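You operate a simulated robot arm through the tools that you are given. There is no shell and no other tool. Be economical: measure what you need, move in short steps, check, and stop when the job is done.

Carry out the task below with a simulated robot arm. There is one attempt and no reset: what you move stays moved.

TASK
Press the marker button three times. Then take the white peg on the top of the marking bench and put it away on the grey peg tray. Then put the yellow twine on the top of the marking bench away on the knee-high tier of the narrow shelf. Then take the green dowel and put it on the lower shelf under the marking bench. Then shut the white drawer. Then turn the depth dial to 30 mm. Then put the grey-tipped leg on the top of the low chest. Then open the right cupboard door, take the teal tin from the upper shelf of the teal cupboard and leave it in the orange tray, then shut the door. Then open the left cupboard door, take the orange cloth and leave it on the lower shelf of the teal cupboard, then shut the door. Then close the black drawer. Do these in the order given. Set down upright: yellow twine.
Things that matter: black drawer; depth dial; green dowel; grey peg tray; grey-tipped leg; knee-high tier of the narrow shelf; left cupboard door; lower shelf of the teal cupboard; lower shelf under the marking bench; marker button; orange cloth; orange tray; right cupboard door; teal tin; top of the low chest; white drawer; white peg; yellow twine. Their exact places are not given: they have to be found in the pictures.

The check looks at the end state, three seconds after you hand in, the way a careful person would. Anything else that was tipped, shoved, dropped, spilled or broken makes it a failure. Flat cloth is picked up by pressing the open fingertips on it (5 to 10 N) and closing them slowly along it; thin cloth reads only 2 to 8 mm in the jaws.

THE ROBOT
A 7-joint arm with a two-finger parallel gripper on a trunk, on a base that drives. Base frame: it is fixed to the floor where the robot stands at the start and does not move with it; the origin is under the middle of the robot, x ahead of it, y to its left, z up. Lengths are in mm, angles in rad, forces in N, time in s.
Its first joint turns from -2.007 to 2.007 rad. Places, roughly: black drawer [-1700, 900, 200]; depth dial [500, 1400, 900]; green dowel (3x2x8 cm) [400, 200, 900]; grey peg tray (33x22 cm) [440, -1420, 860]; grey-tipped leg (4x4x20 cm) [600, 2200, 1000]; knee-high tier of the narrow shelf (33x20 cm) [-3060, 2800, 520]; left cupboard door [-300, 2900, 1500]; lower shelf of the teal cupboard (26x66 cm) [-140, 3100, 1180]; lower shelf under the marking bench [700, -200, 200]; marker button [500, -100, 900]; orange cloth (11x6x3 cm) [-100, 3100, 600]; orange tray (16x15 cm) [420, 2000, 860]; right cupboard door [0, 2900, 1500]; teal tin [0, 3000, 1500]; top of the low chest (64x23 cm) [-1800, 1020, 400]; white drawer [400, 300, 800]; white peg (3x3x7 cm) [400, 100, 900]; yellow twine (6x6x7 cm) [500, 100, 900]. Payload 3.91 kg.
The tool frame sits at the grasp point between the pads (the TCP): z along the fingers, y along the line on which they close. The tips reach 30 mm beyond it. Largest opening 110 mm; finger width 20, thickness 10; the body of the gripper, 48 by 112 mm, starts 55 mm behind the TCP.
Orientation is that of the tool frame in the base frame, as [roll, pitch, yaw] about the fixed x, y, z axes, in that order (R = Rz(yaw) Ry(pitch) Rx(roll)). With the fingers straight down and closing along the base's y, the tool's x points along the base's -x, its y along +y and its z along -z.

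THE INTERFACE
- The arm moves only by the tool send_rows. Its argument "deltas" is a list that holds one entry, the list of rows, each a list of 7 numbers: the shift along the tool's x, y, z in mm, then the turn, a rotation vector about the tool's x, y, z in rad, then the closure, from 0 (fully open) to 1 (shut). In form: [[[tx, ty, tz, ax, ay, az, claw], ...]]. A call has 1 to 10 rows; each row shifts and turns the commanded pose from where the row before left it, along the tool's axes as they then stand. Each row takes 0.2 s and may step no farther than 50 mm and 0.15 rad from the row before; otherwise, or with a gripper value out of range, the whole call is refused. Where a pose cannot be reached the arm comes as near as it can. A force on the tool above 40 N (or 10 N above the force at the start of the call, whichever is more), or a blocked arm, ends the call early, and 0.2 s more pass. The fingers move at their own pace (about 108 mm/s each) and stop on an object; they squeeze with about 33 N. The grip force told is the motor's: it shows also when the fingers shut on nothing. Time passes only in rows, and 0.2 s behind the last, so rows that do not move let the fingers close. It gives the time, the measured TCP pose, the force on the tool (base axes), the opening and the grip force at its end, in the units of the frame above (readings bear some noise), with the torque about the TCP (base axes, N m) and any sound that the robot's microphone picked up.
- Cameras (640 x 400 px; columns grow to the right, rows downward): "scene" is now at [13.3, 145.7, 1615.9]; the picture's right is [-0.12, -0.99, 0.00], its down [-0.80, 0.10, -0.60] and it looks along [0.59, -0.07, -0.80] (base axes); focal length 261 px, centre (320, 200). "wrist" rides on the gripper at [72, 17, -103] in the tool frame; the picture's right is [-0.23, 0.97, 0.00], its down [-0.76, -0.18, -0.62] and it looks along [-0.61, -0.14, 0.78] (tool axes); focal length 222 px, centre (320, 200).
- grab_frame(camera): a new picture of that camera. The clock stands still meanwhile.
- slide_trunk(by): slides the trunk up (or, below 0, down) by that many mm; the arm and the scene camera ride with it, the base frame stays. It gives what a move gives, with no picture.
- steer(legs): drives the robot by 1 to 6 legs, each [ahead, turn to the left] in mm and rad, along the robot's own axes; the way and the turn of a leg run together, so that a leg with both is an arc; at most 1500 mm and 3.142 rad a leg. The arm and the cameras ride along, it lands a little off, and it stops where it bumps. It gives what a move gives.
- pan_tilt(pan, tilt): turns the head with the scene camera to pan (to the left, within 2.705 rad either way) and tilt (down, from -0.506 to 1.204), counted from straight ahead of the robot. It gives what a move gives.
- probe_pixels(camera, pixels): there is no depth. For up to 12 entries [column, row, z] of the newest picture of that camera ("zoom" is the newest enlarged one), the place [x, y] in the base frame at which the ray of that pixel passes the height z, good to about 3 mm, but the place of the scene camera against the robot may be out by one fixed shift of up to 18 mm in any direction. The clock stands still meanwhile.
- zoom(camera, box): a new picture of the part [left, top, right, bottom] of that camera's present view, enlarged. The clock stands still meanwhile.
- close_job(): hands the job in; it is judged then, once.

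Go step by step. Measure first, check grasps and placings, and put right what went wrong. The budget is 350 turns and 270 pictures, counting those below and the enlarged ones. Unless the task says otherwise, let go and move clear before handing in.

The tools are called after ">>>" as name(argument=value, ...) on one line, values as JSON. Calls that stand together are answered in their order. send_rows: Moves the arm, as the interface text tells. Its arguments: {"type":"object","properties":{"deltas":{"type":"array"}},"required":["deltas"]} The other tools are called the same way: slide_trunk (by) slides the trunk up or down; steer (legs) drives the base; pan_tilt (pan, tilt) turns the head that bears the scene camera; grab_frame (camera) takes a picture; probe_pixels (camera, pixels) gives the place at which the rays of pixels pass given heights; zoom (camera, box) takes an enlarged picture of a part of a camera's view; close_job () hands the job in.

At the start:

```text
time_s: 0.0
ee_pos: [521.7, 106.7, 1297.8]
ee_rot: [3.14, 0.001, -3.14]
wrist_force: [0.4, 0.9, -0.6]
wrist_torque: [-0.02, -0.01, -0.01]
width: 109.9
grip_force: 0.0
trunk travel left (down, up): [-725.0, 265.0]
robot x, y, heading: [2.5, 0.3, 0.001]
head pan, tilt: [-0.12, 0.932]
```

scene: 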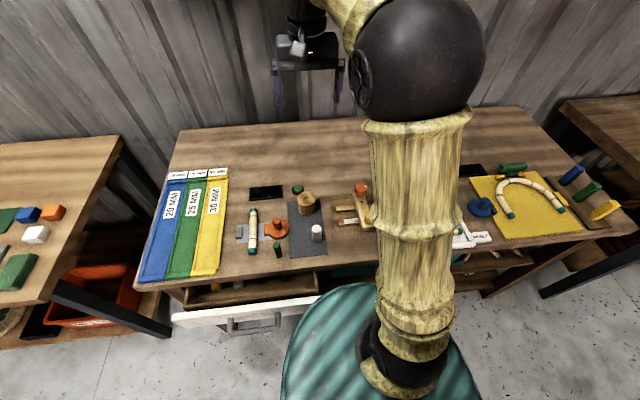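
wrist: 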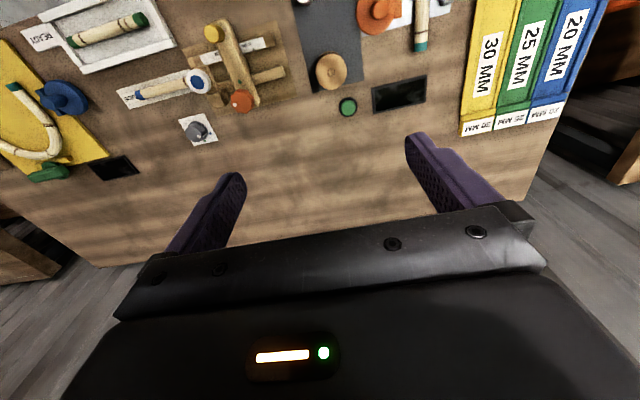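

The opening pictures show the marking bench with button, dial, pegs and an open white drawer; the arm hides part of it. I'll enlarge both views to identify the items.

>>> zoom(camera="scene", box=[130, 130, 390, 340])

>>> zoom(camera="wrist", box=[0, 0, 560, 220])

```text
1.90 times, centred on (260, 235) of scene
```

zoom: 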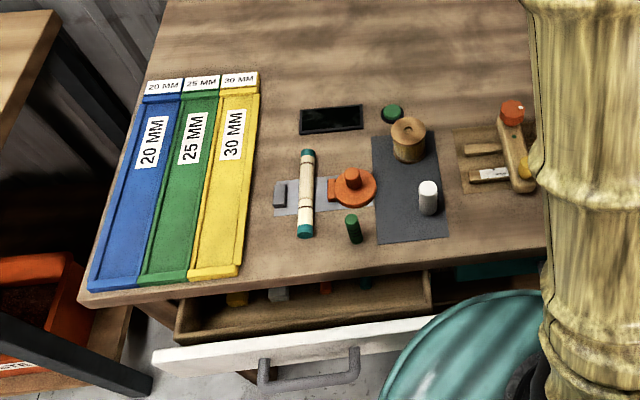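

```text
1.14 times, centred on (280, 110) of wrist
```

zoom: 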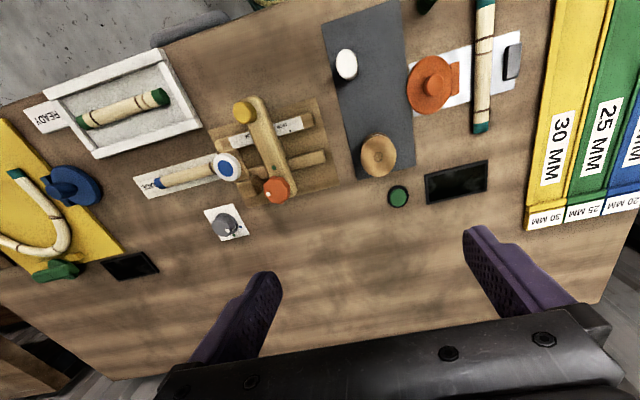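

I'll triangulate the bench height by probing the same features in both cameras at several heights.

>>> probe_pixels(camera="scene", pixels=[[297, 189, 620], [297, 189, 800], [297, 189, 850], [361, 188, 850], [317, 228, 850], [317, 240, 850], [278, 250, 850], [307, 209, 850], [307, 196, 850]])

>>> probe_pixels(camera="wrist", pixels=[[348, 107, 620], [348, 107, 800], [348, 107, 850], [242, 101, 850], [200, 130, 850], [331, 72, 850], [198, 80, 850], [303, 0, 850]])

```text
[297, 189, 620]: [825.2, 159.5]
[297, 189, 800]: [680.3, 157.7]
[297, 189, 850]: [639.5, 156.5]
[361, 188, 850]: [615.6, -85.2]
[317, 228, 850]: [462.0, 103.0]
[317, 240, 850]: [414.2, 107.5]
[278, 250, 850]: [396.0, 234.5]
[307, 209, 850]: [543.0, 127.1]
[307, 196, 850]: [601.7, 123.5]
```

```text
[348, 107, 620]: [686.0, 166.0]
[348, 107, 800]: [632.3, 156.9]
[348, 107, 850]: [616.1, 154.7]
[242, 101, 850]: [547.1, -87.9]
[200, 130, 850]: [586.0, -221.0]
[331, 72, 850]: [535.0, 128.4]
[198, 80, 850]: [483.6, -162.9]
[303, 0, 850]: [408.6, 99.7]
```

The bench top comes out near z 870. The candidate for the marker button near [500,-100] needs a closer look.

>>> zoom(camera="wrist", box=[100, 0, 340, 150])

```text
2.67 times, centred on (220, 75) of wrist
```

zoom: 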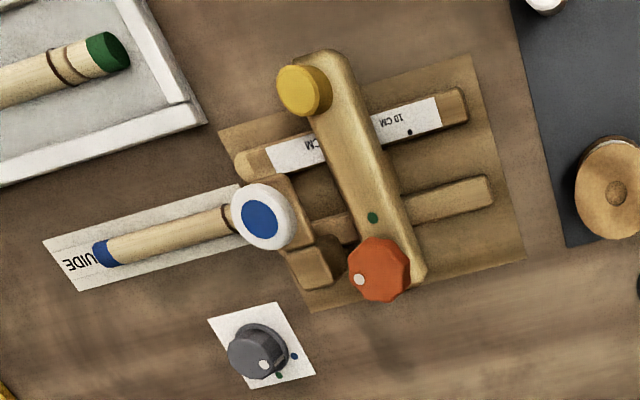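

Three candidates: yellow cap, blue/white disc, red knob. I'll move the arm sideways to clear the scene view and look at them from the side.

>>> probe_pixels(camera="zoom", pixels=[[300, 90, 900], [300, 90, 950], [262, 218, 880], [262, 218, 920], [378, 268, 900], [378, 268, 950], [258, 350, 890]])

>>> send_rows(deltas=[[[0, 50, 0, 0, 0, 0, 0], [0, 50, 0, 0, 0, 0, 0], [0, 50, 0, 0, 0, 0, 0], [0, 50, 0, 0, 0, 0, 0], [0, 50, 0, 0, 0, 0, 0], [0, 50, 0, 0, 0, 0, 0], [0, 50, 0, 0, 0, 0, 0]]])

>>> grab_frame(camera="scene")

```text
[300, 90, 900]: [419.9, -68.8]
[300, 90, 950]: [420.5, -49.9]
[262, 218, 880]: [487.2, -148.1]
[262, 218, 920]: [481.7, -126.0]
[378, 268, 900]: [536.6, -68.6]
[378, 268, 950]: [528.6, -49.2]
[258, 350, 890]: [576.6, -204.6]
```

```text
time_s: 1.6
ee_pos: [507.4, 411.5, 1290.5]
ee_rot: [-3.139, 0.0, -3.139]
wrist_force: [-0.6, -0.1, 0.3]
wrist_torque: [-0.05, -0.07, -0.01]
width: 110.1
grip_force: 0.1
out of reach, approached as far as the arm can: row 6, 7
trunk travel left (down, up): [-725.0, 265.0]
robot x, y, heading: [1.3, 1.0, -0.003]
head pan, tilt: [-0.12, 0.932]
```

```text
264 pictures are left
```

scene: 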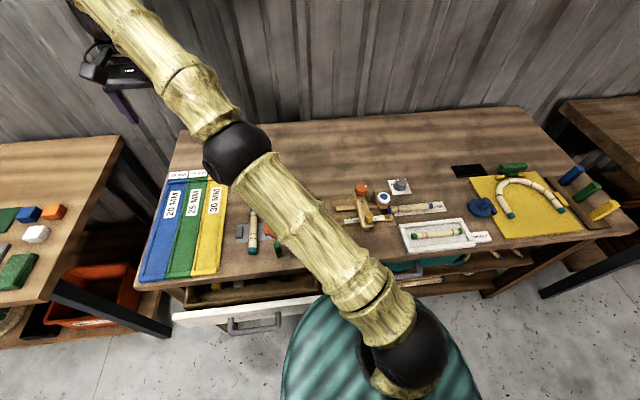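

>>> zoom(camera="scene", box=[330, 165, 450, 240])

>>> zoom(camera="scene", box=[380, 140, 640, 300])

```text
5.33 times, centred on (390, 202) of scene
```

zoom: 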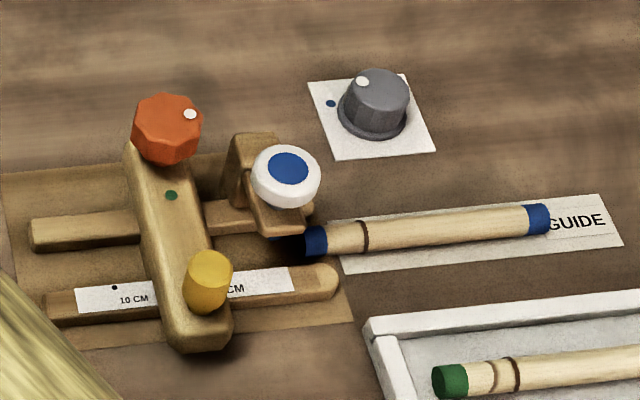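

```text
2.46 times, centred on (510, 220) of scene
```

zoom: 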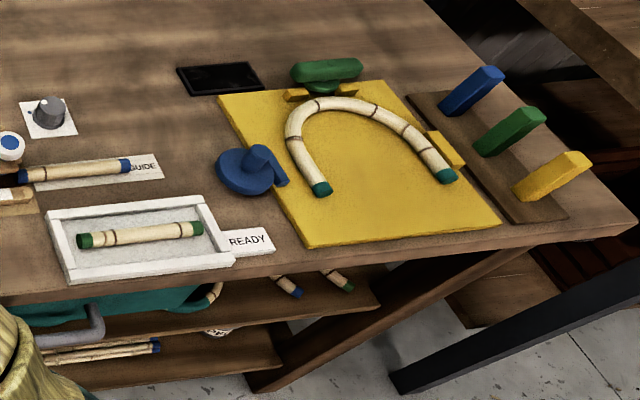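

The white disc with blue centre on the post over the guided leg is the stamping marker button (yellow is a slide grip, red a clamp knob, grey a selector). I'll move the shut gripper above it at z≈1150 and look with the wrist.

>>> send_rows(deltas=[[[0, -50, 0, 0, 0, 0, 0], [0, -50, 0, 0, 0, 0, 0], [0, -50, 0, 0, 0, 0, 0], [0, -50, 0, 0, 0, 0, 0], [0, -50, 0, 0, 0, 0, 0], [0, -50, 0, 0, 0, 0, 0], [0, -50, 0, 0, 0, 0, 0], [0, -50, 0, 0, 0, 0, 0], [0, -50, 0, 0, 0, 0, 0], [0, -50, 0, 0, 0, 0, 0]]])

>>> send_rows(deltas=[[[5, -40, 40, 0, 0, 0, 0], [10, 0, 40, 0, 0, 0, 1], [10, 0, 30, 0, 0, 0, 1], [0, 0, 0, 0, 0, 0, 1]]])

>>> grab_frame(camera="wrist")

```text
time_s: 3.8
ee_pos: [508.1, -93.4, 1289.2]
ee_rot: [3.14, -0.003, -3.139]
wrist_force: [0.2, -0.6, -0.6]
wrist_torque: [-0.02, 0.0, -0.01]
width: 110.0
grip_force: 0.1
trunk travel left (down, up): [-725.0, 265.0]
robot x, y, heading: [0.5, -4.7, -0.002]
head pan, tilt: [-0.12, 0.932]
```

```text
refused: row 1 steps farther than a row can; nothing moved
```

```text
261 pictures are left
```

wrist: 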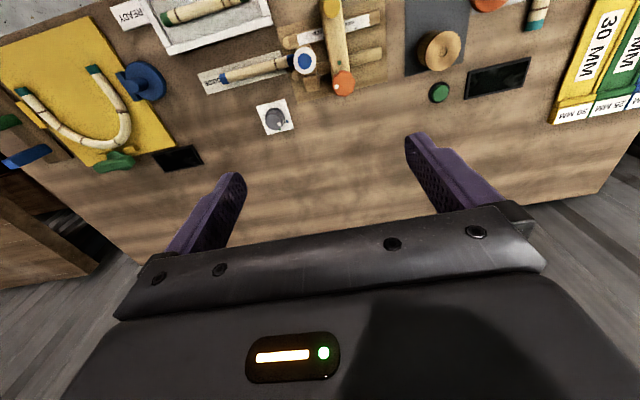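

Button disc is at wrist (304,60). Probing several heights in this view and comparing with the scene to triangulate its height.

>>> probe_pixels(camera="wrist", pixels=[[304, 60, 880], [304, 60, 920], [304, 60, 960], [440, 50, 900], [440, 50, 940], [430, 6, 870]])

>>> probe_pixels(camera="scene", pixels=[[384, 197, 880], [384, 197, 920], [384, 197, 960]])

>>> send_rows(deltas=[[[5, -40, 10, 0, 0, 0, 1], [10, 0, 40, 0, 0, 0, 1], [10, 0, 40, 0, 0, 0, 1], [0, 0, 40, 0, 0, 0, 1]]])

>>> grab_frame(camera="wrist")

```text
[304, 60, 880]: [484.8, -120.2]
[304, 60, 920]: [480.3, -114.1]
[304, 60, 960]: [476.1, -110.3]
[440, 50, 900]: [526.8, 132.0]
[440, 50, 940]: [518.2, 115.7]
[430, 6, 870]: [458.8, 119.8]
```

```text
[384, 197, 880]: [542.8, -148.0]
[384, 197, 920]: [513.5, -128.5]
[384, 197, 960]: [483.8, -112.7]
```

```text
time_s: 4.8
ee_pos: [487.2, -131.8, 1160.3]
ee_rot: [3.14, 0.0, -3.141]
wrist_force: [0.1, 0.3, 0.6]
wrist_torque: [-0.01, 0.01, 0.01]
width: 0.0
grip_force: 33.3
trunk travel left (down, up): [-725.0, 265.0]
robot x, y, heading: [1.4, -0.9, -0.004]
head pan, tilt: [-0.12, 0.932]
```

```text
260 pictures are left
```

wrist: 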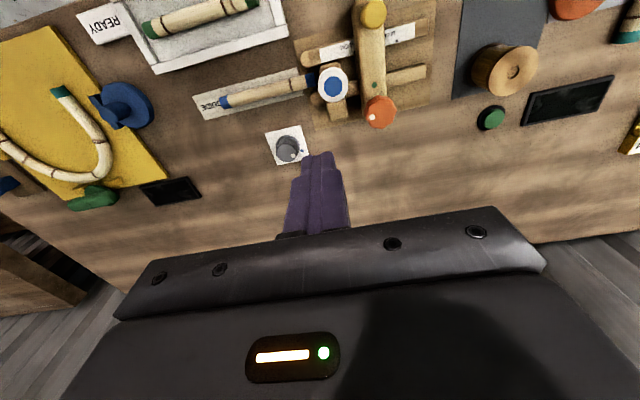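

>>> probe_pixels(camera="wrist", pixels=[[333, 86, 920], [333, 86, 950], [333, 86, 980], [318, 165, 1130], [285, 147, 900], [380, 110, 920]])

```text
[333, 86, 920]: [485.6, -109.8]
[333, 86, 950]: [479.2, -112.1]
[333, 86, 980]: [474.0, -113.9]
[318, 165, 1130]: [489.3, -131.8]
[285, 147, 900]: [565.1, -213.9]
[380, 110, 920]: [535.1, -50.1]
```

Triangulation gives the button top at about [479,-112,948]. I'll centre over it and descend to tip z≈975, then look.

>>> send_rows(deltas=[[[8, 20, 30, 0, 0, 0, 1], [0, 0, 50, 0, 0, 0, 1], [0, 0, 45, 0, 0, 0, 1], [0, 0, 30, 0, 0, 0, 1], [0, 0, 0, 0, 0, 0, 1]]])

>>> grab_frame(camera="wrist")

>>> grab_frame(camera="scene")

```text
time_s: 6.0
ee_pos: [478.5, -114.6, 1005.0]
ee_rot: [-3.141, -0.001, 3.142]
wrist_force: [0.2, 0.6, -0.4]
wrist_torque: [0.0, -0.01, -0.02]
width: 0.0
grip_force: 32.9
trunk travel left (down, up): [-725.0, 265.0]
robot x, y, heading: [3.0, 2.0, -0.0]
head pan, tilt: [-0.12, 0.932]
```

```text
259 pictures are left
```

wrist: 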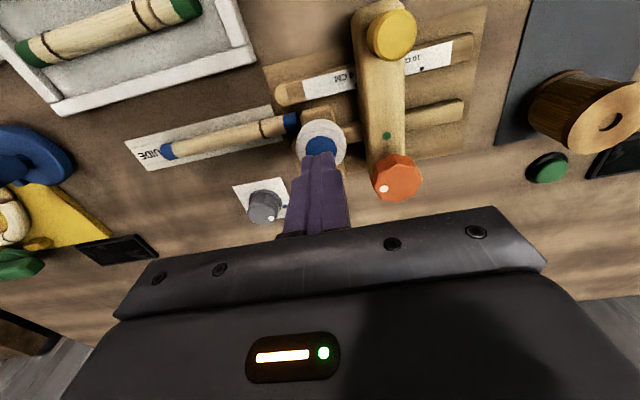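

```text
258 pictures are left
```

scene: 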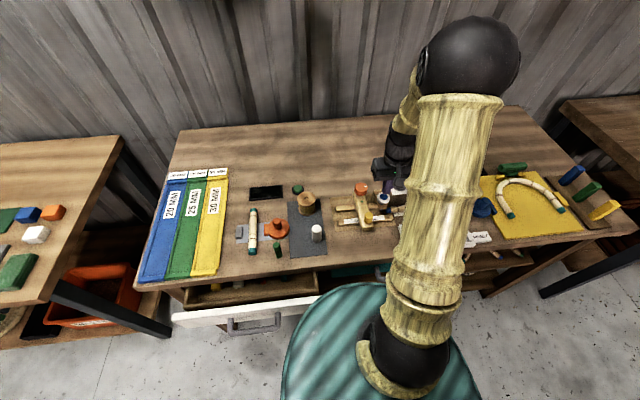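

Aligned: tip covers the disc (320,145). Now press slowly.

>>> send_rows(deltas=[[[0, 0, 8, 0, 0, 0, 1], [0, 0, 6, 0, 0, 0, 1], [0, 0, 4, 0, 0, 0, 1], [0, 0, 3, 0, 0, 0, 1], [0, 0, 3, 0, 0, 0, 1]]])

```text
time_s: 7.2
ee_pos: [477.0, -112.1, 981.2]
ee_rot: [3.142, -0.002, -3.141]
wrist_force: [0.6, 0.9, 0.1]
wrist_torque: [-0.02, 0.03, -0.02]
width: 0.0
grip_force: 33.1
trunk travel left (down, up): [-725.0, 265.0]
robot x, y, heading: [-3.4, 2.6, 0.002]
head pan, tilt: [-0.12, 0.932]
```

>>> send_rows(deltas=[[[0, 0, 3, 0, 0, 0, 1], [0, 0, 3, 0, 0, 0, 1], [0, 0, 3, 0, 0, 0, 1]]])

>>> grab_frame(camera="wrist")

```text
time_s: 8.0
ee_pos: [476.4, -113.0, 974.2]
ee_rot: [-3.141, -0.001, -3.141]
wrist_force: [1.4, -0.3, 1.4]
wrist_torque: [-0.04, -0.02, -0.04]
width: 0.0
grip_force: 33.1
trunk travel left (down, up): [-725.0, 265.0]
robot x, y, heading: [-0.4, 1.8, 0.0]
head pan, tilt: [-0.12, 0.932]
```

```text
257 pictures are left
```

wrist: 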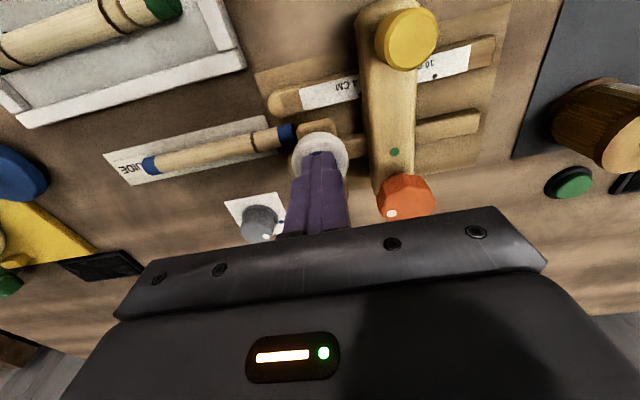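

>>> send_rows(deltas=[[[0, 0, 2, 0, 0, 0, 1], [0, 0, 2, 0, 0, 0, 1], [0, 0, 2, 0, 0, 0, 1], [0, 0, 2, 0, 0, 0, 1]]])

```text
time_s: 9.0
ee_pos: [475.9, -113.1, 966.1]
ee_rot: [3.14, 0.0, 3.14]
wrist_force: [0.0, -2.5, 5.5]
wrist_torque: [-0.04, 0.03, -0.04]
width: 0.2
grip_force: 32.5
trunk travel left (down, up): [-725.0, 265.0]
robot x, y, heading: [0.4, -2.3, 0.004]
head pan, tilt: [-0.12, 0.932]
heard: click
```

A click was heard at TCP z≈966 with 5.5 N: press one. Lift to release, then press again.

>>> send_rows(deltas=[[[0, 0, -10, 0, 0, 0, 1], [0, 0, -8, 0, 0, 0, 1], [0, 0, 0, 0, 0, 0, 1]]])

>>> send_rows(deltas=[[[0, 0, 10, 0, 0, 0, 1], [0, 0, 4, 0, 0, 0, 1], [0, 0, 2, 0, 0, 0, 1], [0, 0, 2, 0, 0, 0, 1]]])

```text
time_s: 9.8
ee_pos: [477.7, -112.4, 983.0]
ee_rot: [-3.141, 0.0, 3.142]
wrist_force: [-0.6, 0.3, -0.4]
wrist_torque: [0.0, -0.02, -0.01]
width: 0.1
grip_force: 33.3
trunk travel left (down, up): [-725.0, 265.0]
robot x, y, heading: [0.3, 2.9, 0.001]
head pan, tilt: [-0.12, 0.932]
```

```text
time_s: 10.8
ee_pos: [477.5, -113.8, 966.7]
ee_rot: [3.141, 0.002, -3.141]
wrist_force: [1.6, -0.2, 6.6]
wrist_torque: [-0.01, -0.04, -0.03]
width: 0.2
grip_force: 32.5
trunk travel left (down, up): [-725.0, 265.0]
robot x, y, heading: [-0.3, 1.4, 0.001]
head pan, tilt: [-0.12, 0.932]
heard: click
```

Second click heard. Release and press the third time, watching for exactly one more click.

>>> send_rows(deltas=[[[0, 0, -10, 0, 0, 0, 1], [0, 0, -8, 0, 0, 0, 1], [0, 0, 0, 0, 0, 0, 1]]])

>>> send_rows(deltas=[[[0, 0, 10, 0, 0, 0, 1], [0, 0, 4, 0, 0, 0, 1], [0, 0, 2, 0, 0, 0, 1], [0, 0, 2, 0, 0, 0, 1]]])

```text
time_s: 11.6
ee_pos: [475.6, -113.0, 982.7]
ee_rot: [3.141, -0.001, 3.141]
wrist_force: [-0.3, -0.1, -0.2]
wrist_torque: [-0.02, 0.0, -0.01]
width: 0.0
grip_force: 33.0
trunk travel left (down, up): [-725.0, 265.0]
robot x, y, heading: [3.5, -1.1, -0.004]
head pan, tilt: [-0.12, 0.932]
```

```text
time_s: 12.6
ee_pos: [476.7, -113.0, 966.1]
ee_rot: [-3.141, 0.003, -3.141]
wrist_force: [3.1, -2.6, 7.8]
wrist_torque: [-0.08, -0.05, 0.03]
width: 0.0
grip_force: 33.0
trunk travel left (down, up): [-725.0, 265.0]
robot x, y, heading: [-3.3, -0.1, -0.003]
head pan, tilt: [-0.12, 0.932]
heard: click
```

Three clicks. Lift clear to z≈1150 and move over toward the white peg, then look.

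>>> send_rows(deltas=[[[0, 0, -10, 0, 0, 0, 1], [0, 0, -40, 0, 0, 0, 1], [0, 0, -50, 0, 0, 0, 1], [0, 0, -50, 0, 0, 0, 1], [0, 50, -20, 0, 0, 0, 0], [20, 45, 0, 0, 0, 0, 0], [20, 45, 0, 0, 0, 0, 0], [20, 45, 0, 0, 0, 0, 0], [10, 25, 0, 0, 0, 0, 0], [0, 0, 0, 0, 0, 0, 0]]])

>>> grab_frame(camera="wrist")

>>> grab_frame(camera="scene")

```text
refused: row 5 steps farther than a row can; nothing moved
```

```text
256 pictures are left
```

wrist: 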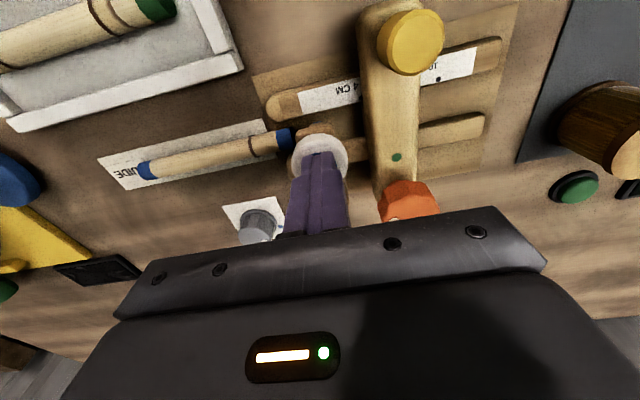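

```text
255 pictures are left
```

scene: 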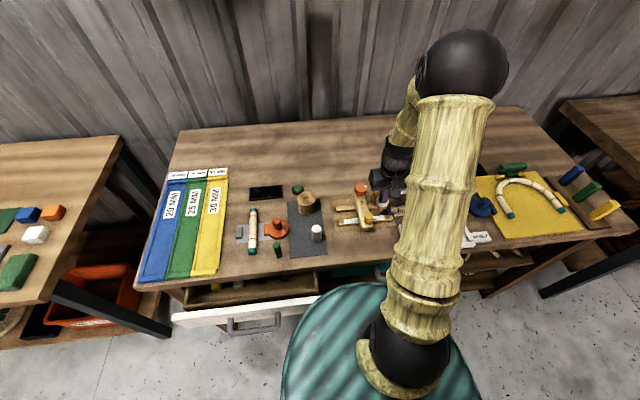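

The move was refused (step too long); resend with shorter rows.

>>> send_rows(deltas=[[[0, 0, -10, 0, 0, 0, 1], [0, 0, -40, 0, 0, 0, 1], [0, 0, -48, 0, 0, 0, 1], [0, 0, -48, 0, 0, 0, 1], [0, 45, -20, 0, 0, 0, 0], [15, 45, 0, 0, 0, 0, 0], [20, 45, 0, 0, 0, 0, 0], [20, 45, 0, 0, 0, 0, 0], [10, 30, 0, 0, 0, 0, 0], [0, 0, 0, 0, 0, 0, 0]]])

>>> grab_frame(camera="wrist")

>>> grab_frame(camera="scene")

```text
time_s: 14.8
ee_pos: [410.9, 96.0, 1131.5]
ee_rot: [-3.142, 0.0, 3.14]
wrist_force: [-0.2, -1.2, 1.2]
wrist_torque: [0.04, 0.0, 0.0]
width: 110.0
grip_force: 0.1
trunk travel left (down, up): [-725.0, 265.0]
robot x, y, heading: [-2.1, -4.8, 0.003]
head pan, tilt: [-0.12, 0.932]
```

```text
254 pictures are left
```

wrist: 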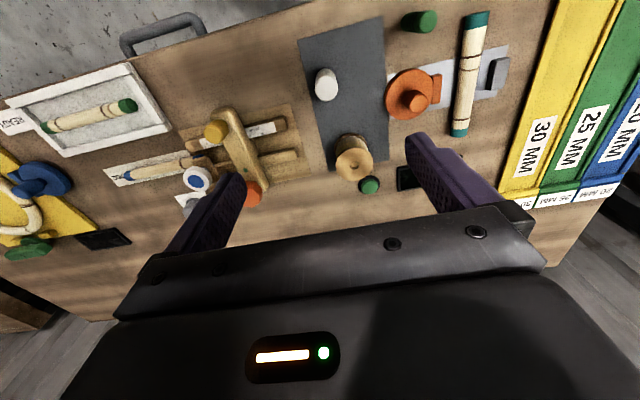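

```text
253 pictures are left
```

scene: 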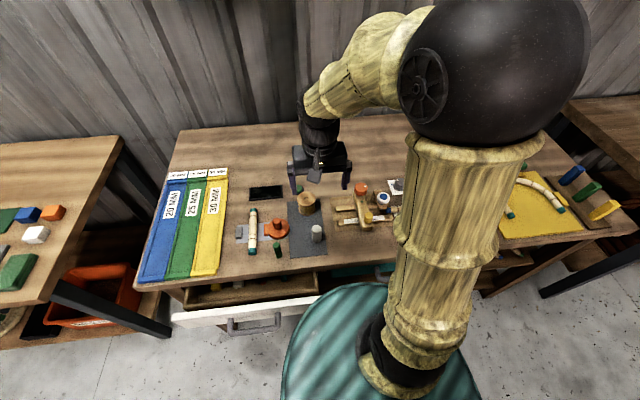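

>>> zoom(camera="wrist", box=[270, 0, 510, 150])

>>> zoom(camera="scene", box=[230, 170, 390, 270])

```text
2.67 times, centred on (390, 75) of wrist
```

zoom: 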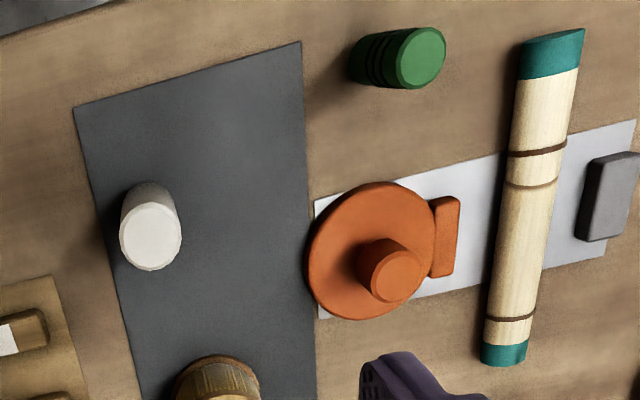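

```text
4.00 times, centred on (310, 220) of scene
```

zoom: 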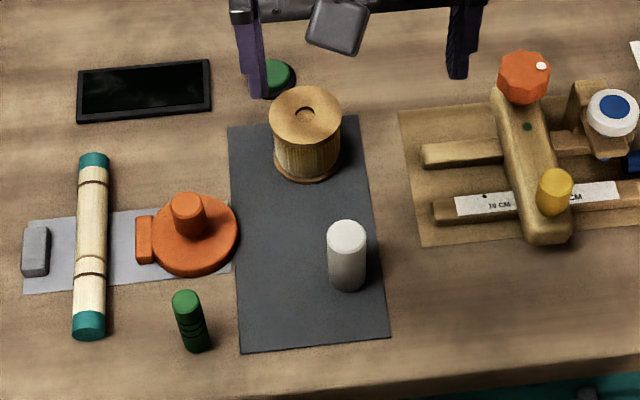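

>>> probe_pixels(camera="wrist", pixels=[[326.2, 88.8, 900], [326.2, 88.8, 930], [326.2, 88.8, 960], [370, 186, 850], [370, 186, 880], [382.7, 15.7, 860], [431, 20, 950], [298, 40, 860]])

>>> probe_pixels(camera="scene", pixels=[[316.5, 227.5, 930], [316.5, 227.5, 960], [406.5, 256.5, 860], [290, 257.5, 860], [366, 255, 860], [298, 188, 880], [277, 244, 950], [306.5, 197, 940]])

```text
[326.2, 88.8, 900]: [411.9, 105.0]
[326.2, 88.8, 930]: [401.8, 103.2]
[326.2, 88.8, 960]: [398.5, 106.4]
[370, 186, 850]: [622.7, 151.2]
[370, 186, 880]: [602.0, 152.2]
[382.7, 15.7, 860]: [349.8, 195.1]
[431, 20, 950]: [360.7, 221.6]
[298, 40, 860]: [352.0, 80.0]
```

```text
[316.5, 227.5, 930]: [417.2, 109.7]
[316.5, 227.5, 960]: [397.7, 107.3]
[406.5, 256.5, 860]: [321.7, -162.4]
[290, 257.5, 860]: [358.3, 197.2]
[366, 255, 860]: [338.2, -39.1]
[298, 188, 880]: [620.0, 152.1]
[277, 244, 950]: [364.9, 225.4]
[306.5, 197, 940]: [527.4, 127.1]
```

Triangulating: bench top ≈858, peg top ≈930 at [402,104]. Move over it and descend with open fingers to TCP z≈940 first.

>>> send_rows(deltas=[[[8, 8, 40, 0, 0, 0, 0], [0, 0, 48, 0, 0, 0, 0], [0, 0, 48, 0, 0, 0, 0], [0, 0, 48, 0, 0, 0, 0], [0, 0, 0, 0, 0, 0, 0]]])

>>> grab_frame(camera="wrist")

```text
time_s: 16.0
ee_pos: [403.5, 104.7, 947.2]
ee_rot: [3.141, 0.001, 3.141]
wrist_force: [-0.3, -1.1, -0.6]
wrist_torque: [-0.01, -0.01, 0.01]
width: 109.9
grip_force: 0.0
trunk travel left (down, up): [-725.0, 265.0]
robot x, y, heading: [0.5, 0.5, 0.001]
head pan, tilt: [-0.12, 0.932]
```

```text
250 pictures are left
```

wrist: 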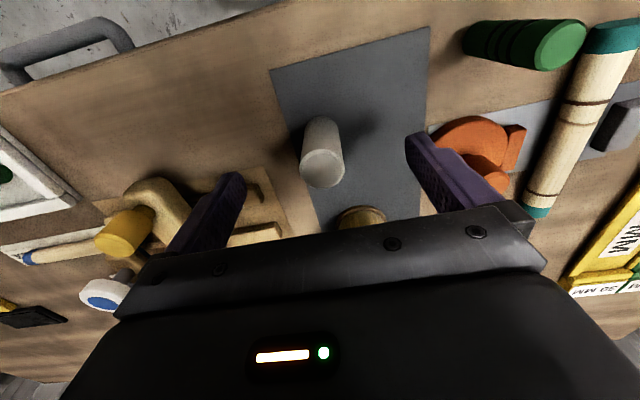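

The peg stands centred between the fingers (322,165). Descend to TCP z≈900 and close.

>>> send_rows(deltas=[[[0, 0, 0, 0, 0, 0, 0.3], [0, 0, 25, 0, 0, 0, 0.3], [0, 0, 22, 0, 0, 0, 0.3], [0, 0, 0, 0, 0, 0, 0.6], [0, 0, 0, 0, 0, 0, 0.8], [0, 0, 0, 0, 0, 0, 1], [0, 0, 0, 0, 0, 0, 1]]])

```text
time_s: 17.6
ee_pos: [403.4, 104.8, 897.9]
ee_rot: [3.142, -0.001, -3.14]
wrist_force: [1.0, 0.9, 0.7]
wrist_torque: [-0.01, -0.02, -0.02]
width: 28.3
grip_force: 33.6
trunk travel left (down, up): [-725.0, 265.0]
robot x, y, heading: [0.1, 1.9, -0.003]
head pan, tilt: [-0.12, 0.932]
```

Gripped at 28 mm. Lift to about z 1180 and pull in, then look toward the right for the grey peg tray.

>>> send_rows(deltas=[[[0, 0, -30, 0, 0, 0, 1], [0, 0, -48, 0, 0, 0, 1], [0, 0, -48, 0, 0, 0, 1], [0, 0, -48, 0, 0, 0, 1], [0, 0, -48, 0, 0, 0, 1], [0, 0, -48, 0, 0, 0, 1], [40, 0, 0, 0, 0, 0, 1], [40, 0, 0, 0, 0, 0, 1], [40, 0, 0, 0, 0, 0, 1]]])

>>> pan_tilt(pan=-1.2, tilt=0.6)

>>> grab_frame(camera="scene")

>>> grab_frame(camera="wrist")

```text
time_s: 19.6
ee_pos: [282.7, 107.2, 1170.3]
ee_rot: [3.141, 0.002, -3.141]
wrist_force: [-0.3, -0.3, -0.9]
wrist_torque: [0.0, 0.0, -0.03]
width: 28.2
grip_force: 33.0
trunk travel left (down, up): [-725.0, 265.0]
robot x, y, heading: [-2.0, 1.8, -0.004]
head pan, tilt: [-0.12, 0.932]
```

```text
time_s: 20.9
ee_pos: [284.9, 107.1, 1170.5]
ee_rot: [-3.141, 0.0, -3.142]
wrist_force: [-0.7, 0.7, -0.7]
wrist_torque: [-0.01, 0.0, -0.06]
width: 28.3
grip_force: 32.6
trunk travel left (down, up): [-725.0, 265.0]
robot x, y, heading: [-2.7, -1.1, -0.005]
head pan, tilt: [-1.201, 0.6]
```

```text
249 pictures are left
```

scene: 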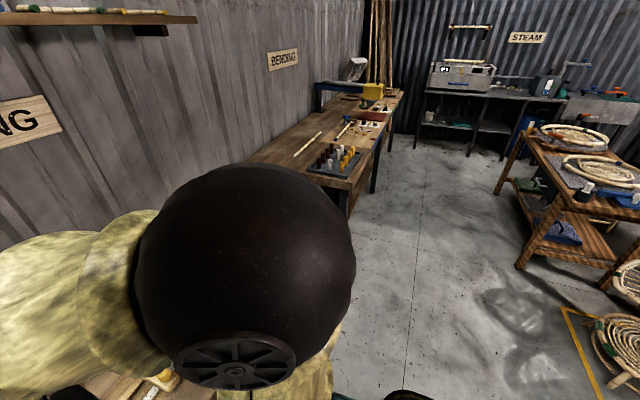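

```text
248 pictures are left
```

wrist: 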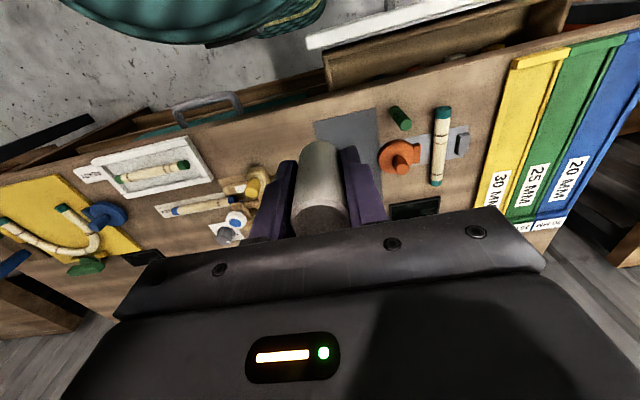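

>>> zoom(camera="scene", box=[260, 60, 420, 220])

```text
2.50 times, centred on (340, 140) of scene
```

zoom: 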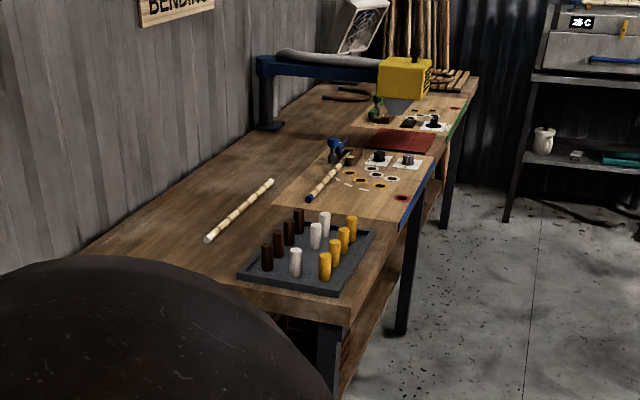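

The grey tray on the BENDING bench holds rows of brown, white and yellow pegs with a gap in the white row. Drive there: turn right, ahead 1420, turn left.

>>> steer(legs=[[0, -1.571], [1420, 0], [0, 1.571]])

>>> pan_tilt(pan=-0.4, tilt=0.9)

>>> grab_frame(camera="scene")

>>> grab_frame(camera="wrist")

```text
time_s: 35.8
ee_pos: [259.6, -1336.8, 1170.4]
ee_rot: [3.141, 0.0, 3.121]
wrist_force: [0.0, 0.2, -0.1]
wrist_torque: [-0.02, -0.02, 0.03]
width: 28.0
grip_force: 32.9
trunk travel left (down, up): [-725.0, 265.0]
robot x, y, heading: [-34.5, -1441.2, -0.019]
head pan, tilt: [-1.201, 0.6]
```

```text
time_s: 36.9
ee_pos: [259.1, -1337.5, 1170.2]
ee_rot: [-3.141, 0.0, 3.122]
wrist_force: [0.7, -0.7, -1.3]
wrist_torque: [0.02, -0.02, 0.01]
width: 28.2
grip_force: 32.6
trunk travel left (down, up): [-725.0, 265.0]
robot x, y, heading: [-29.8, -1439.5, -0.014]
head pan, tilt: [-0.4, 0.901]
```

```text
246 pictures are left
```

scene: 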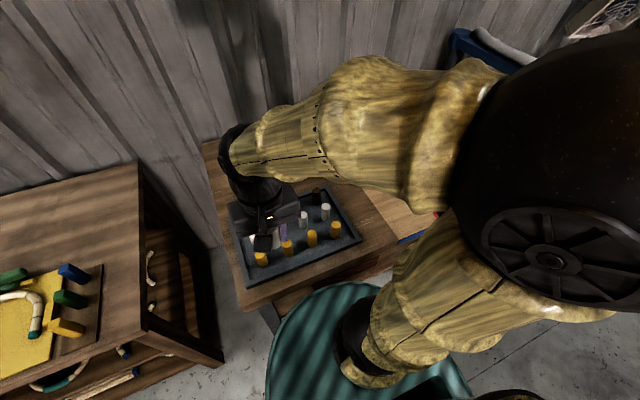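

```text
245 pictures are left
```

wrist: 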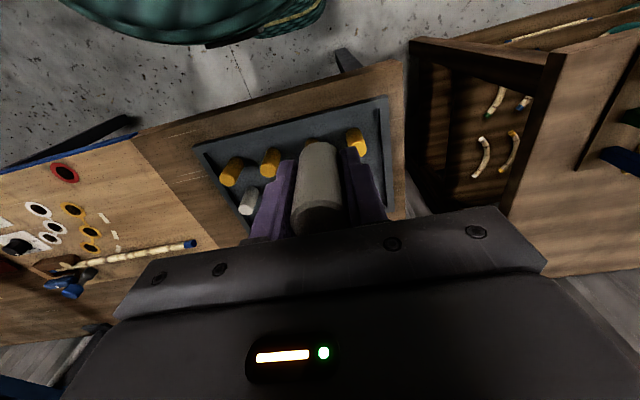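

The tray is right ahead, but hidden by the gripper. Move the arm left ~190 mm to see the gap.

>>> send_rows(deltas=[[[0, 48, 0, 0, 0, 0, 1], [0, 48, 0, 0, 0, 0, 1], [0, 48, 0, 0, 0, 0, 1], [0, 48, 0, 0, 0, 0, 1], [0, 0, 0, 0, 0, 0, 1]]])

>>> zoom(camera="scene", box=[200, 160, 400, 300])

>>> grab_frame(camera="wrist")

```text
time_s: 38.1
ee_pos: [260.7, -1147.4, 1170.3]
ee_rot: [-3.141, -0.001, 3.123]
wrist_force: [0.7, -0.3, -0.1]
wrist_torque: [0.01, 0.03, -0.01]
width: 28.4
grip_force: 33.2
trunk travel left (down, up): [-725.0, 265.0]
robot x, y, heading: [-24.0, -1441.3, -0.017]
head pan, tilt: [-0.4, 0.901]
```

```text
2.86 times, centred on (300, 230) of scene
```

zoom: 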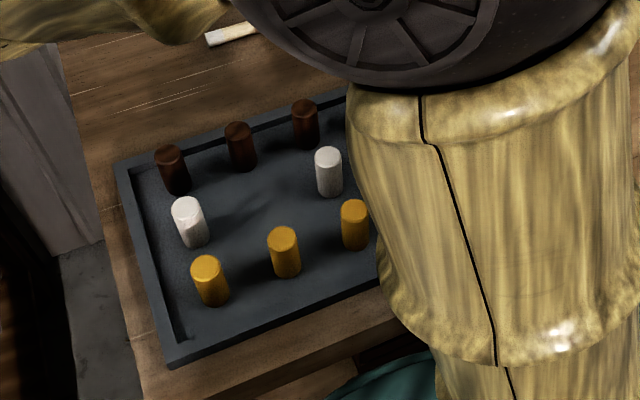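

```text
243 pictures are left
```

wrist: 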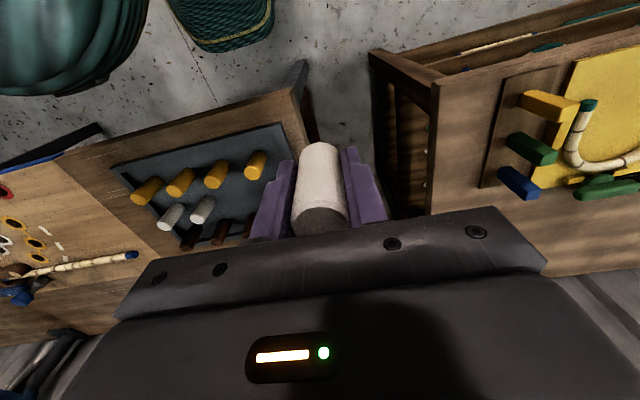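

>>> probe_pixels(camera="zoom", pixels=[[187, 206, 935], [328, 156, 935], [206, 265, 935], [282, 236, 935], [354, 209, 935], [169, 154, 935], [237, 131, 935], [168, 362, 870], [118, 165, 870]])

>>> zoom(camera="wrist", box=[90, 120, 330, 270])

```text
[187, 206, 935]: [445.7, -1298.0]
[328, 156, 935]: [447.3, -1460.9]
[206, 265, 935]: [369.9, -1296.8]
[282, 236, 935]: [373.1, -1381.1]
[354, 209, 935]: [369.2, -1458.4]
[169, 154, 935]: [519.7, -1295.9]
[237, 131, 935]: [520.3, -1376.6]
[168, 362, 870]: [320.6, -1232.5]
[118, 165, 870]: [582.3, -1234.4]
```

```text
2.67 times, centred on (210, 195) of wrist
```

zoom: 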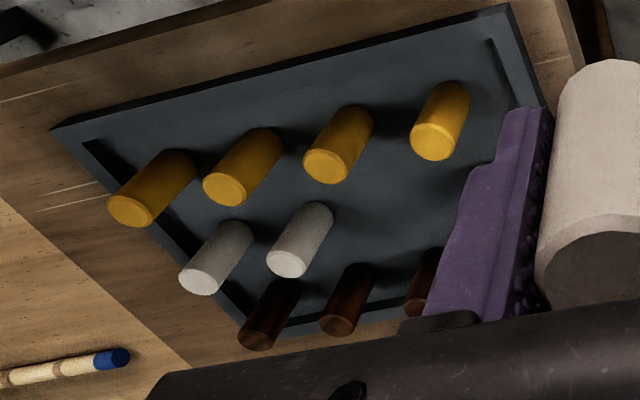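

>>> probe_pixels(camera="zoom", pixels=[[435, 143, 935], [325, 167, 935], [227, 189, 935], [128, 212, 935], [287, 264, 935], [201, 281, 935], [435, 143, 945], [287, 264, 945]])

```text
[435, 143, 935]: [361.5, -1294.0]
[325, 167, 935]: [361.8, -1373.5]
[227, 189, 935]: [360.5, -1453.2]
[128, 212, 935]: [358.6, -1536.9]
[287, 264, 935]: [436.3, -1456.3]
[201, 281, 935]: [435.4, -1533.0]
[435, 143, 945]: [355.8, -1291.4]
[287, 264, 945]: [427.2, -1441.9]
```

Tray pegs are on an 80 mm grid, tops ≈938; the gap is near [436,-1375]. Move nearer for a closer wrist measurement.

>>> send_rows(deltas=[[[-40, -25, 0, 0, 0, 0, 1], [-40, -25, 0, 0, 0, 0, 1], [-40, -25, 20, 0, 0, 0, 1], [-20, -15, 30, 0, 0, 0, 1], [0, 0, 20, 0, 0, 0, 1], [0, 0, 0, 0, 0, 0, 1]]])

>>> grab_frame(camera="wrist")

>>> grab_frame(camera="scene")

```text
refused: row 3 steps farther than a row can; nothing moved
```

```text
241 pictures are left
```

wrist: 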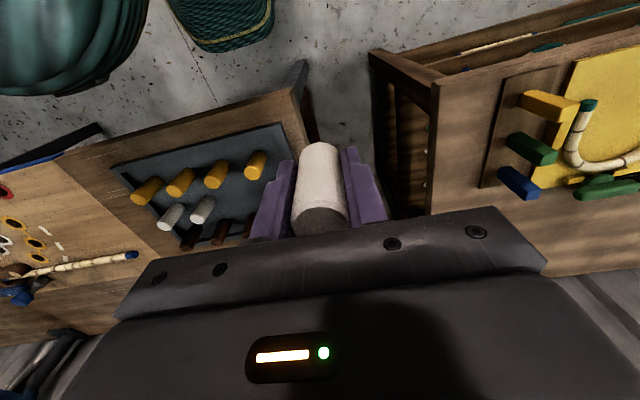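

```text
240 pictures are left
```

scene: 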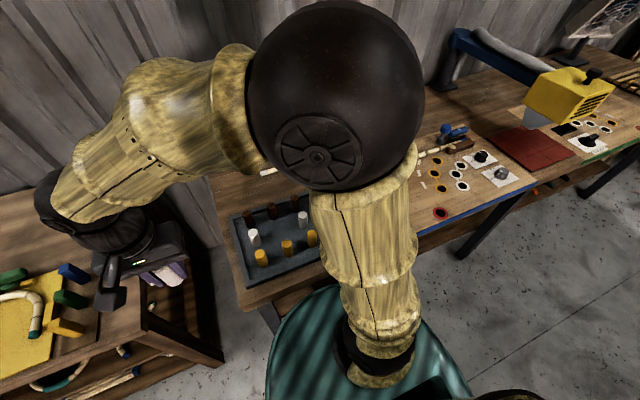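

>>> send_rows(deltas=[[[-40, -25, 0, 0, 0, 0, 1], [-40, -25, 0, 0, 0, 0, 1], [-35, -25, 15, 0, 0, 0, 1], [-20, -15, 30, 0, 0, 0, 1], [0, 0, 20, 0, 0, 0, 1], [0, 0, 0, 0, 0, 0, 1]]])

>>> grab_frame(camera="wrist")

```text
time_s: 39.5
ee_pos: [393.8, -1237.3, 1105.3]
ee_rot: [3.141, 0.001, 3.122]
wrist_force: [0.7, 0.4, -0.6]
wrist_torque: [-0.02, 0.02, 0.0]
width: 28.2
grip_force: 32.2
trunk travel left (down, up): [-725.0, 265.0]
robot x, y, heading: [-32.0, -1437.8, -0.017]
head pan, tilt: [-0.4, 0.901]
```

```text
239 pictures are left
```

wrist: 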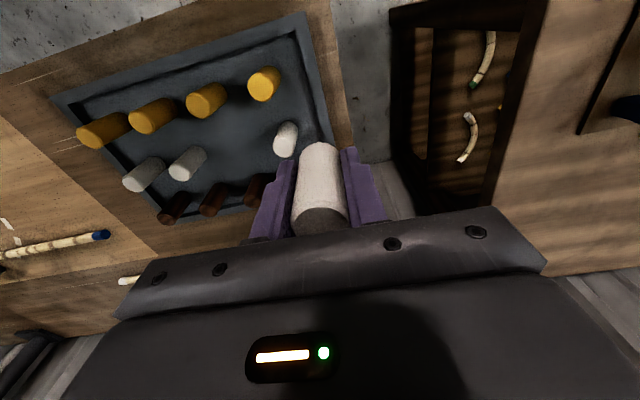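

>>> zoom(camera="wrist", box=[60, 40, 320, 220])

```text
2.22 times, centred on (190, 130) of wrist
```

zoom: 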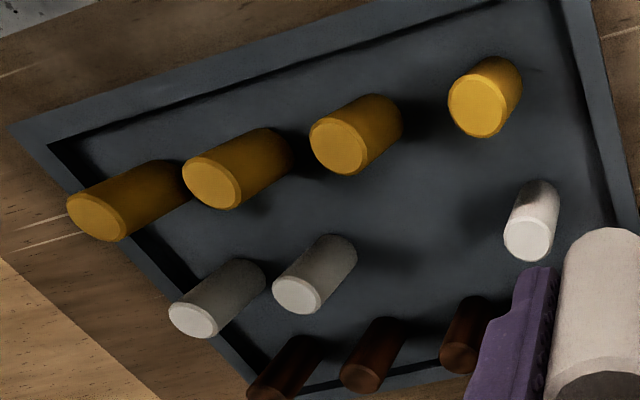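

>>> probe_pixels(camera="zoom", pixels=[[528, 240, 932], [299, 294, 932], [194, 320, 932], [528, 240, 942], [299, 294, 942], [476, 105, 938], [336, 147, 938], [210, 187, 938], [94, 218, 938]])

```text
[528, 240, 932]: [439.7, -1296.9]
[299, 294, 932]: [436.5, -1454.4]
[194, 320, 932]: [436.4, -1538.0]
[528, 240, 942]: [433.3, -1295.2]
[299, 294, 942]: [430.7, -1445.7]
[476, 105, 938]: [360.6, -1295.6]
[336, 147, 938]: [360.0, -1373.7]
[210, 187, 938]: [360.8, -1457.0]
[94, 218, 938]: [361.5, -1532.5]
```

Gap centre is at [436,-1375]. Move over it and descend to TCP ≈ 925.

>>> send_rows(deltas=[[[-15, -45, 0, 0, 0, 0, 1], [-15, -45, 0, 0, 0, 0, 1], [-15, -45, 0, 0, 0, 0, 1], [0, -2, 40, 0, 0, 0, 1], [0, 0, 40, 0, 0, 0, 1], [0, 0, 40, 0, 0, 0, 1], [0, 0, 40, 0, 0, 0, 1], [0, 0, 20, 0, 0, 0, 1], [0, 0, 0, 0, 0, 0, 1]]])

>>> grab_frame(camera="wrist")

>>> grab_frame(camera="scene")

```text
time_s: 41.5
ee_pos: [439.8, -1377.2, 924.0]
ee_rot: [-3.141, 0.0, 3.122]
wrist_force: [0.6, -0.5, -0.1]
wrist_torque: [0.0, 0.01, -0.03]
width: 28.2
grip_force: 33.0
trunk travel left (down, up): [-725.0, 265.0]
robot x, y, heading: [-27.8, -1441.1, -0.022]
head pan, tilt: [-0.4, 0.901]
```

```text
237 pictures are left
```

wrist: 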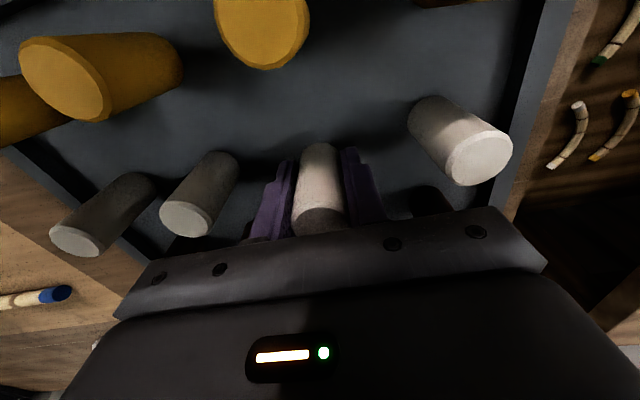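

```text
236 pictures are left
```

scene: 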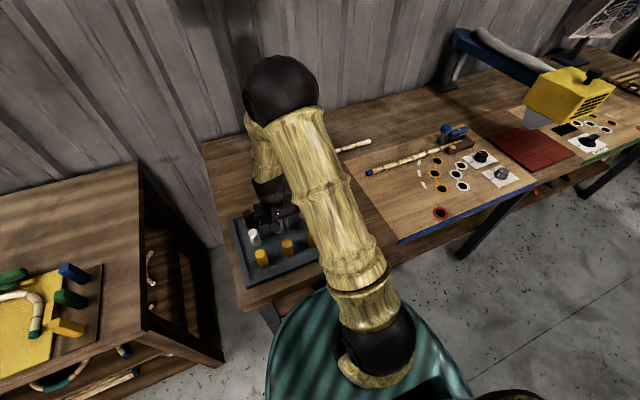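

Position is in the gap with neighbours clear on both sides. Lower in small steps until it touches.

>>> send_rows(deltas=[[[3, 0, 8, 0, 0, 0, 1], [0, 0, 4, 0, 0, 0, 1], [0, 0, 2, 0, 0, 0, 1], [0, 0, 2, 0, 0, 0, 1], [0, 0, 0, 0, 0, 0, 1]]])

```text
time_s: 42.7
ee_pos: [434.4, -1376.4, 908.0]
ee_rot: [-3.142, -0.001, 3.122]
wrist_force: [0.3, 0.3, -0.5]
wrist_torque: [0.03, -0.02, -0.04]
width: 28.1
grip_force: 32.6
trunk travel left (down, up): [-725.0, 265.0]
robot x, y, heading: [-27.4, -1439.1, -0.013]
head pan, tilt: [-0.4, 0.901]
```

>>> send_rows(deltas=[[[0, 0, 1.5, 0, 0, 0, 1], [0, 0, 1.5, 0, 0, 0, 1], [0, 0, 1.5, 0, 0, 0, 1], [0, 0, 0, 0, 0, 0, 1]]])

```text
time_s: 43.7
ee_pos: [434.4, -1375.1, 905.9]
ee_rot: [-3.141, 0.006, 3.123]
wrist_force: [1.7, -0.3, 26.1]
wrist_torque: [0.02, -0.06, -0.02]
width: 28.4
grip_force: 32.4
trunk travel left (down, up): [-725.0, 265.0]
robot x, y, heading: [-28.3, -1440.6, -0.021]
head pan, tilt: [-0.4, 0.901]
```

Contact at 906 with 26 N. Back off 2 mm, open modestly, and lift.

>>> send_rows(deltas=[[[0, 0, -2, 0, 0, 0, 1], [0, 0, 0, 0, 0, 0, 0.65], [0, 0, 0, 0, 0, 0, 0.55], [0, 0, 0, 0, 0, 0, 0.55], [0, 0, -25, 0, 0, 0, 0.55], [0, 0, -45, 0, 0, 0, 0.55], [0, 0, -48, 0, 0, 0, 0.55], [0, 0, -48, 0, 0, 0, 0.55], [0, 0, -48, 0, 0, 0, 0], [0, 0, -48, 0, 0, 0, 0]]])

>>> send_rows(deltas=[[[48, 0, 0, 0, 0, 0, 0], [48, 0, 0, 0, 0, 0, 0], [48, 0, 0, 0, 0, 0, 0]]])

>>> grab_frame(camera="wrist")

```text
time_s: 45.9
ee_pos: [433.5, -1375.1, 1168.6]
ee_rot: [-3.141, 0.0, 3.122]
wrist_force: [-0.8, 0.0, 0.1]
wrist_torque: [0.02, 0.02, -0.01]
width: 110.0
grip_force: 0.2
trunk travel left (down, up): [-725.0, 265.0]
robot x, y, heading: [-29.1, -1440.2, -0.023]
head pan, tilt: [-0.4, 0.901]
```

```text
time_s: 46.7
ee_pos: [287.9, -1374.0, 1170.8]
ee_rot: [-3.141, 0.003, 3.124]
wrist_force: [-0.1, -0.7, 0.1]
wrist_torque: [-0.04, -0.04, 0.01]
width: 110.0
grip_force: 0.1
trunk travel left (down, up): [-725.0, 265.0]
robot x, y, heading: [-24.2, -1439.1, -0.018]
head pan, tilt: [-0.4, 0.901]
```

```text
235 pictures are left
```

wrist: 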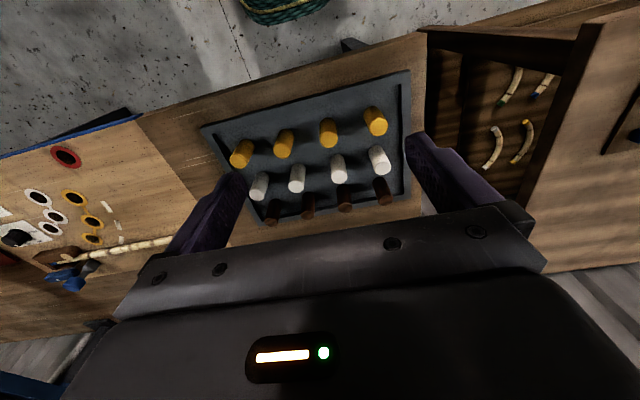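

All four white pegs stand in the row. Return to the marking bench for the twine.

>>> steer(legs=[[0, 1.569], [1440, 0], [0, -1.551]])

>>> pan_tilt(pan=0.2, tilt=0.9)

>>> grab_frame(camera="wrist")

>>> grab_frame(camera="scene")

```text
time_s: 61.4
ee_pos: [349.8, 33.4, 1168.8]
ee_rot: [-3.141, 0.0, 3.087]
wrist_force: [-0.2, -0.2, -0.8]
wrist_torque: [-0.04, 0.0, 0.03]
width: 109.7
grip_force: 0.0
trunk travel left (down, up): [-725.0, 265.0]
robot x, y, heading: [32.4, -23.8, -0.051]
head pan, tilt: [-0.4, 0.901]
```

```text
time_s: 62.4
ee_pos: [349.8, 32.5, 1169.2]
ee_rot: [-3.14, -0.001, 3.087]
wrist_force: [-0.4, -0.2, -0.8]
wrist_torque: [0.0, 0.01, 0.02]
width: 110.1
grip_force: 0.2
trunk travel left (down, up): [-725.0, 265.0]
robot x, y, heading: [30.8, -19.8, -0.055]
head pan, tilt: [0.201, 0.901]
```

```text
234 pictures are left
```

wrist: 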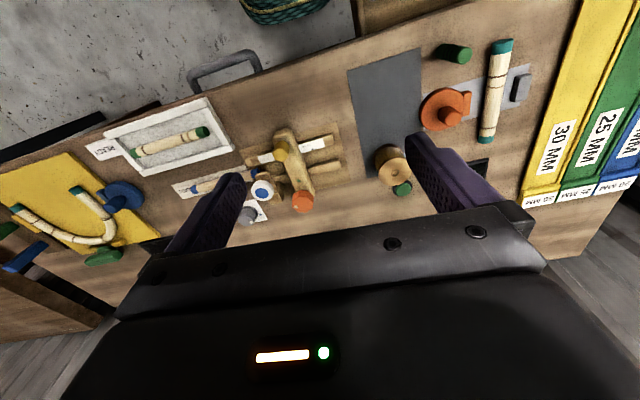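

```text
233 pictures are left
```

scene: 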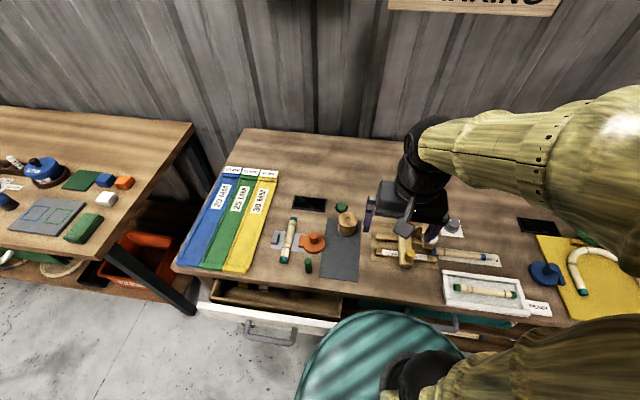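

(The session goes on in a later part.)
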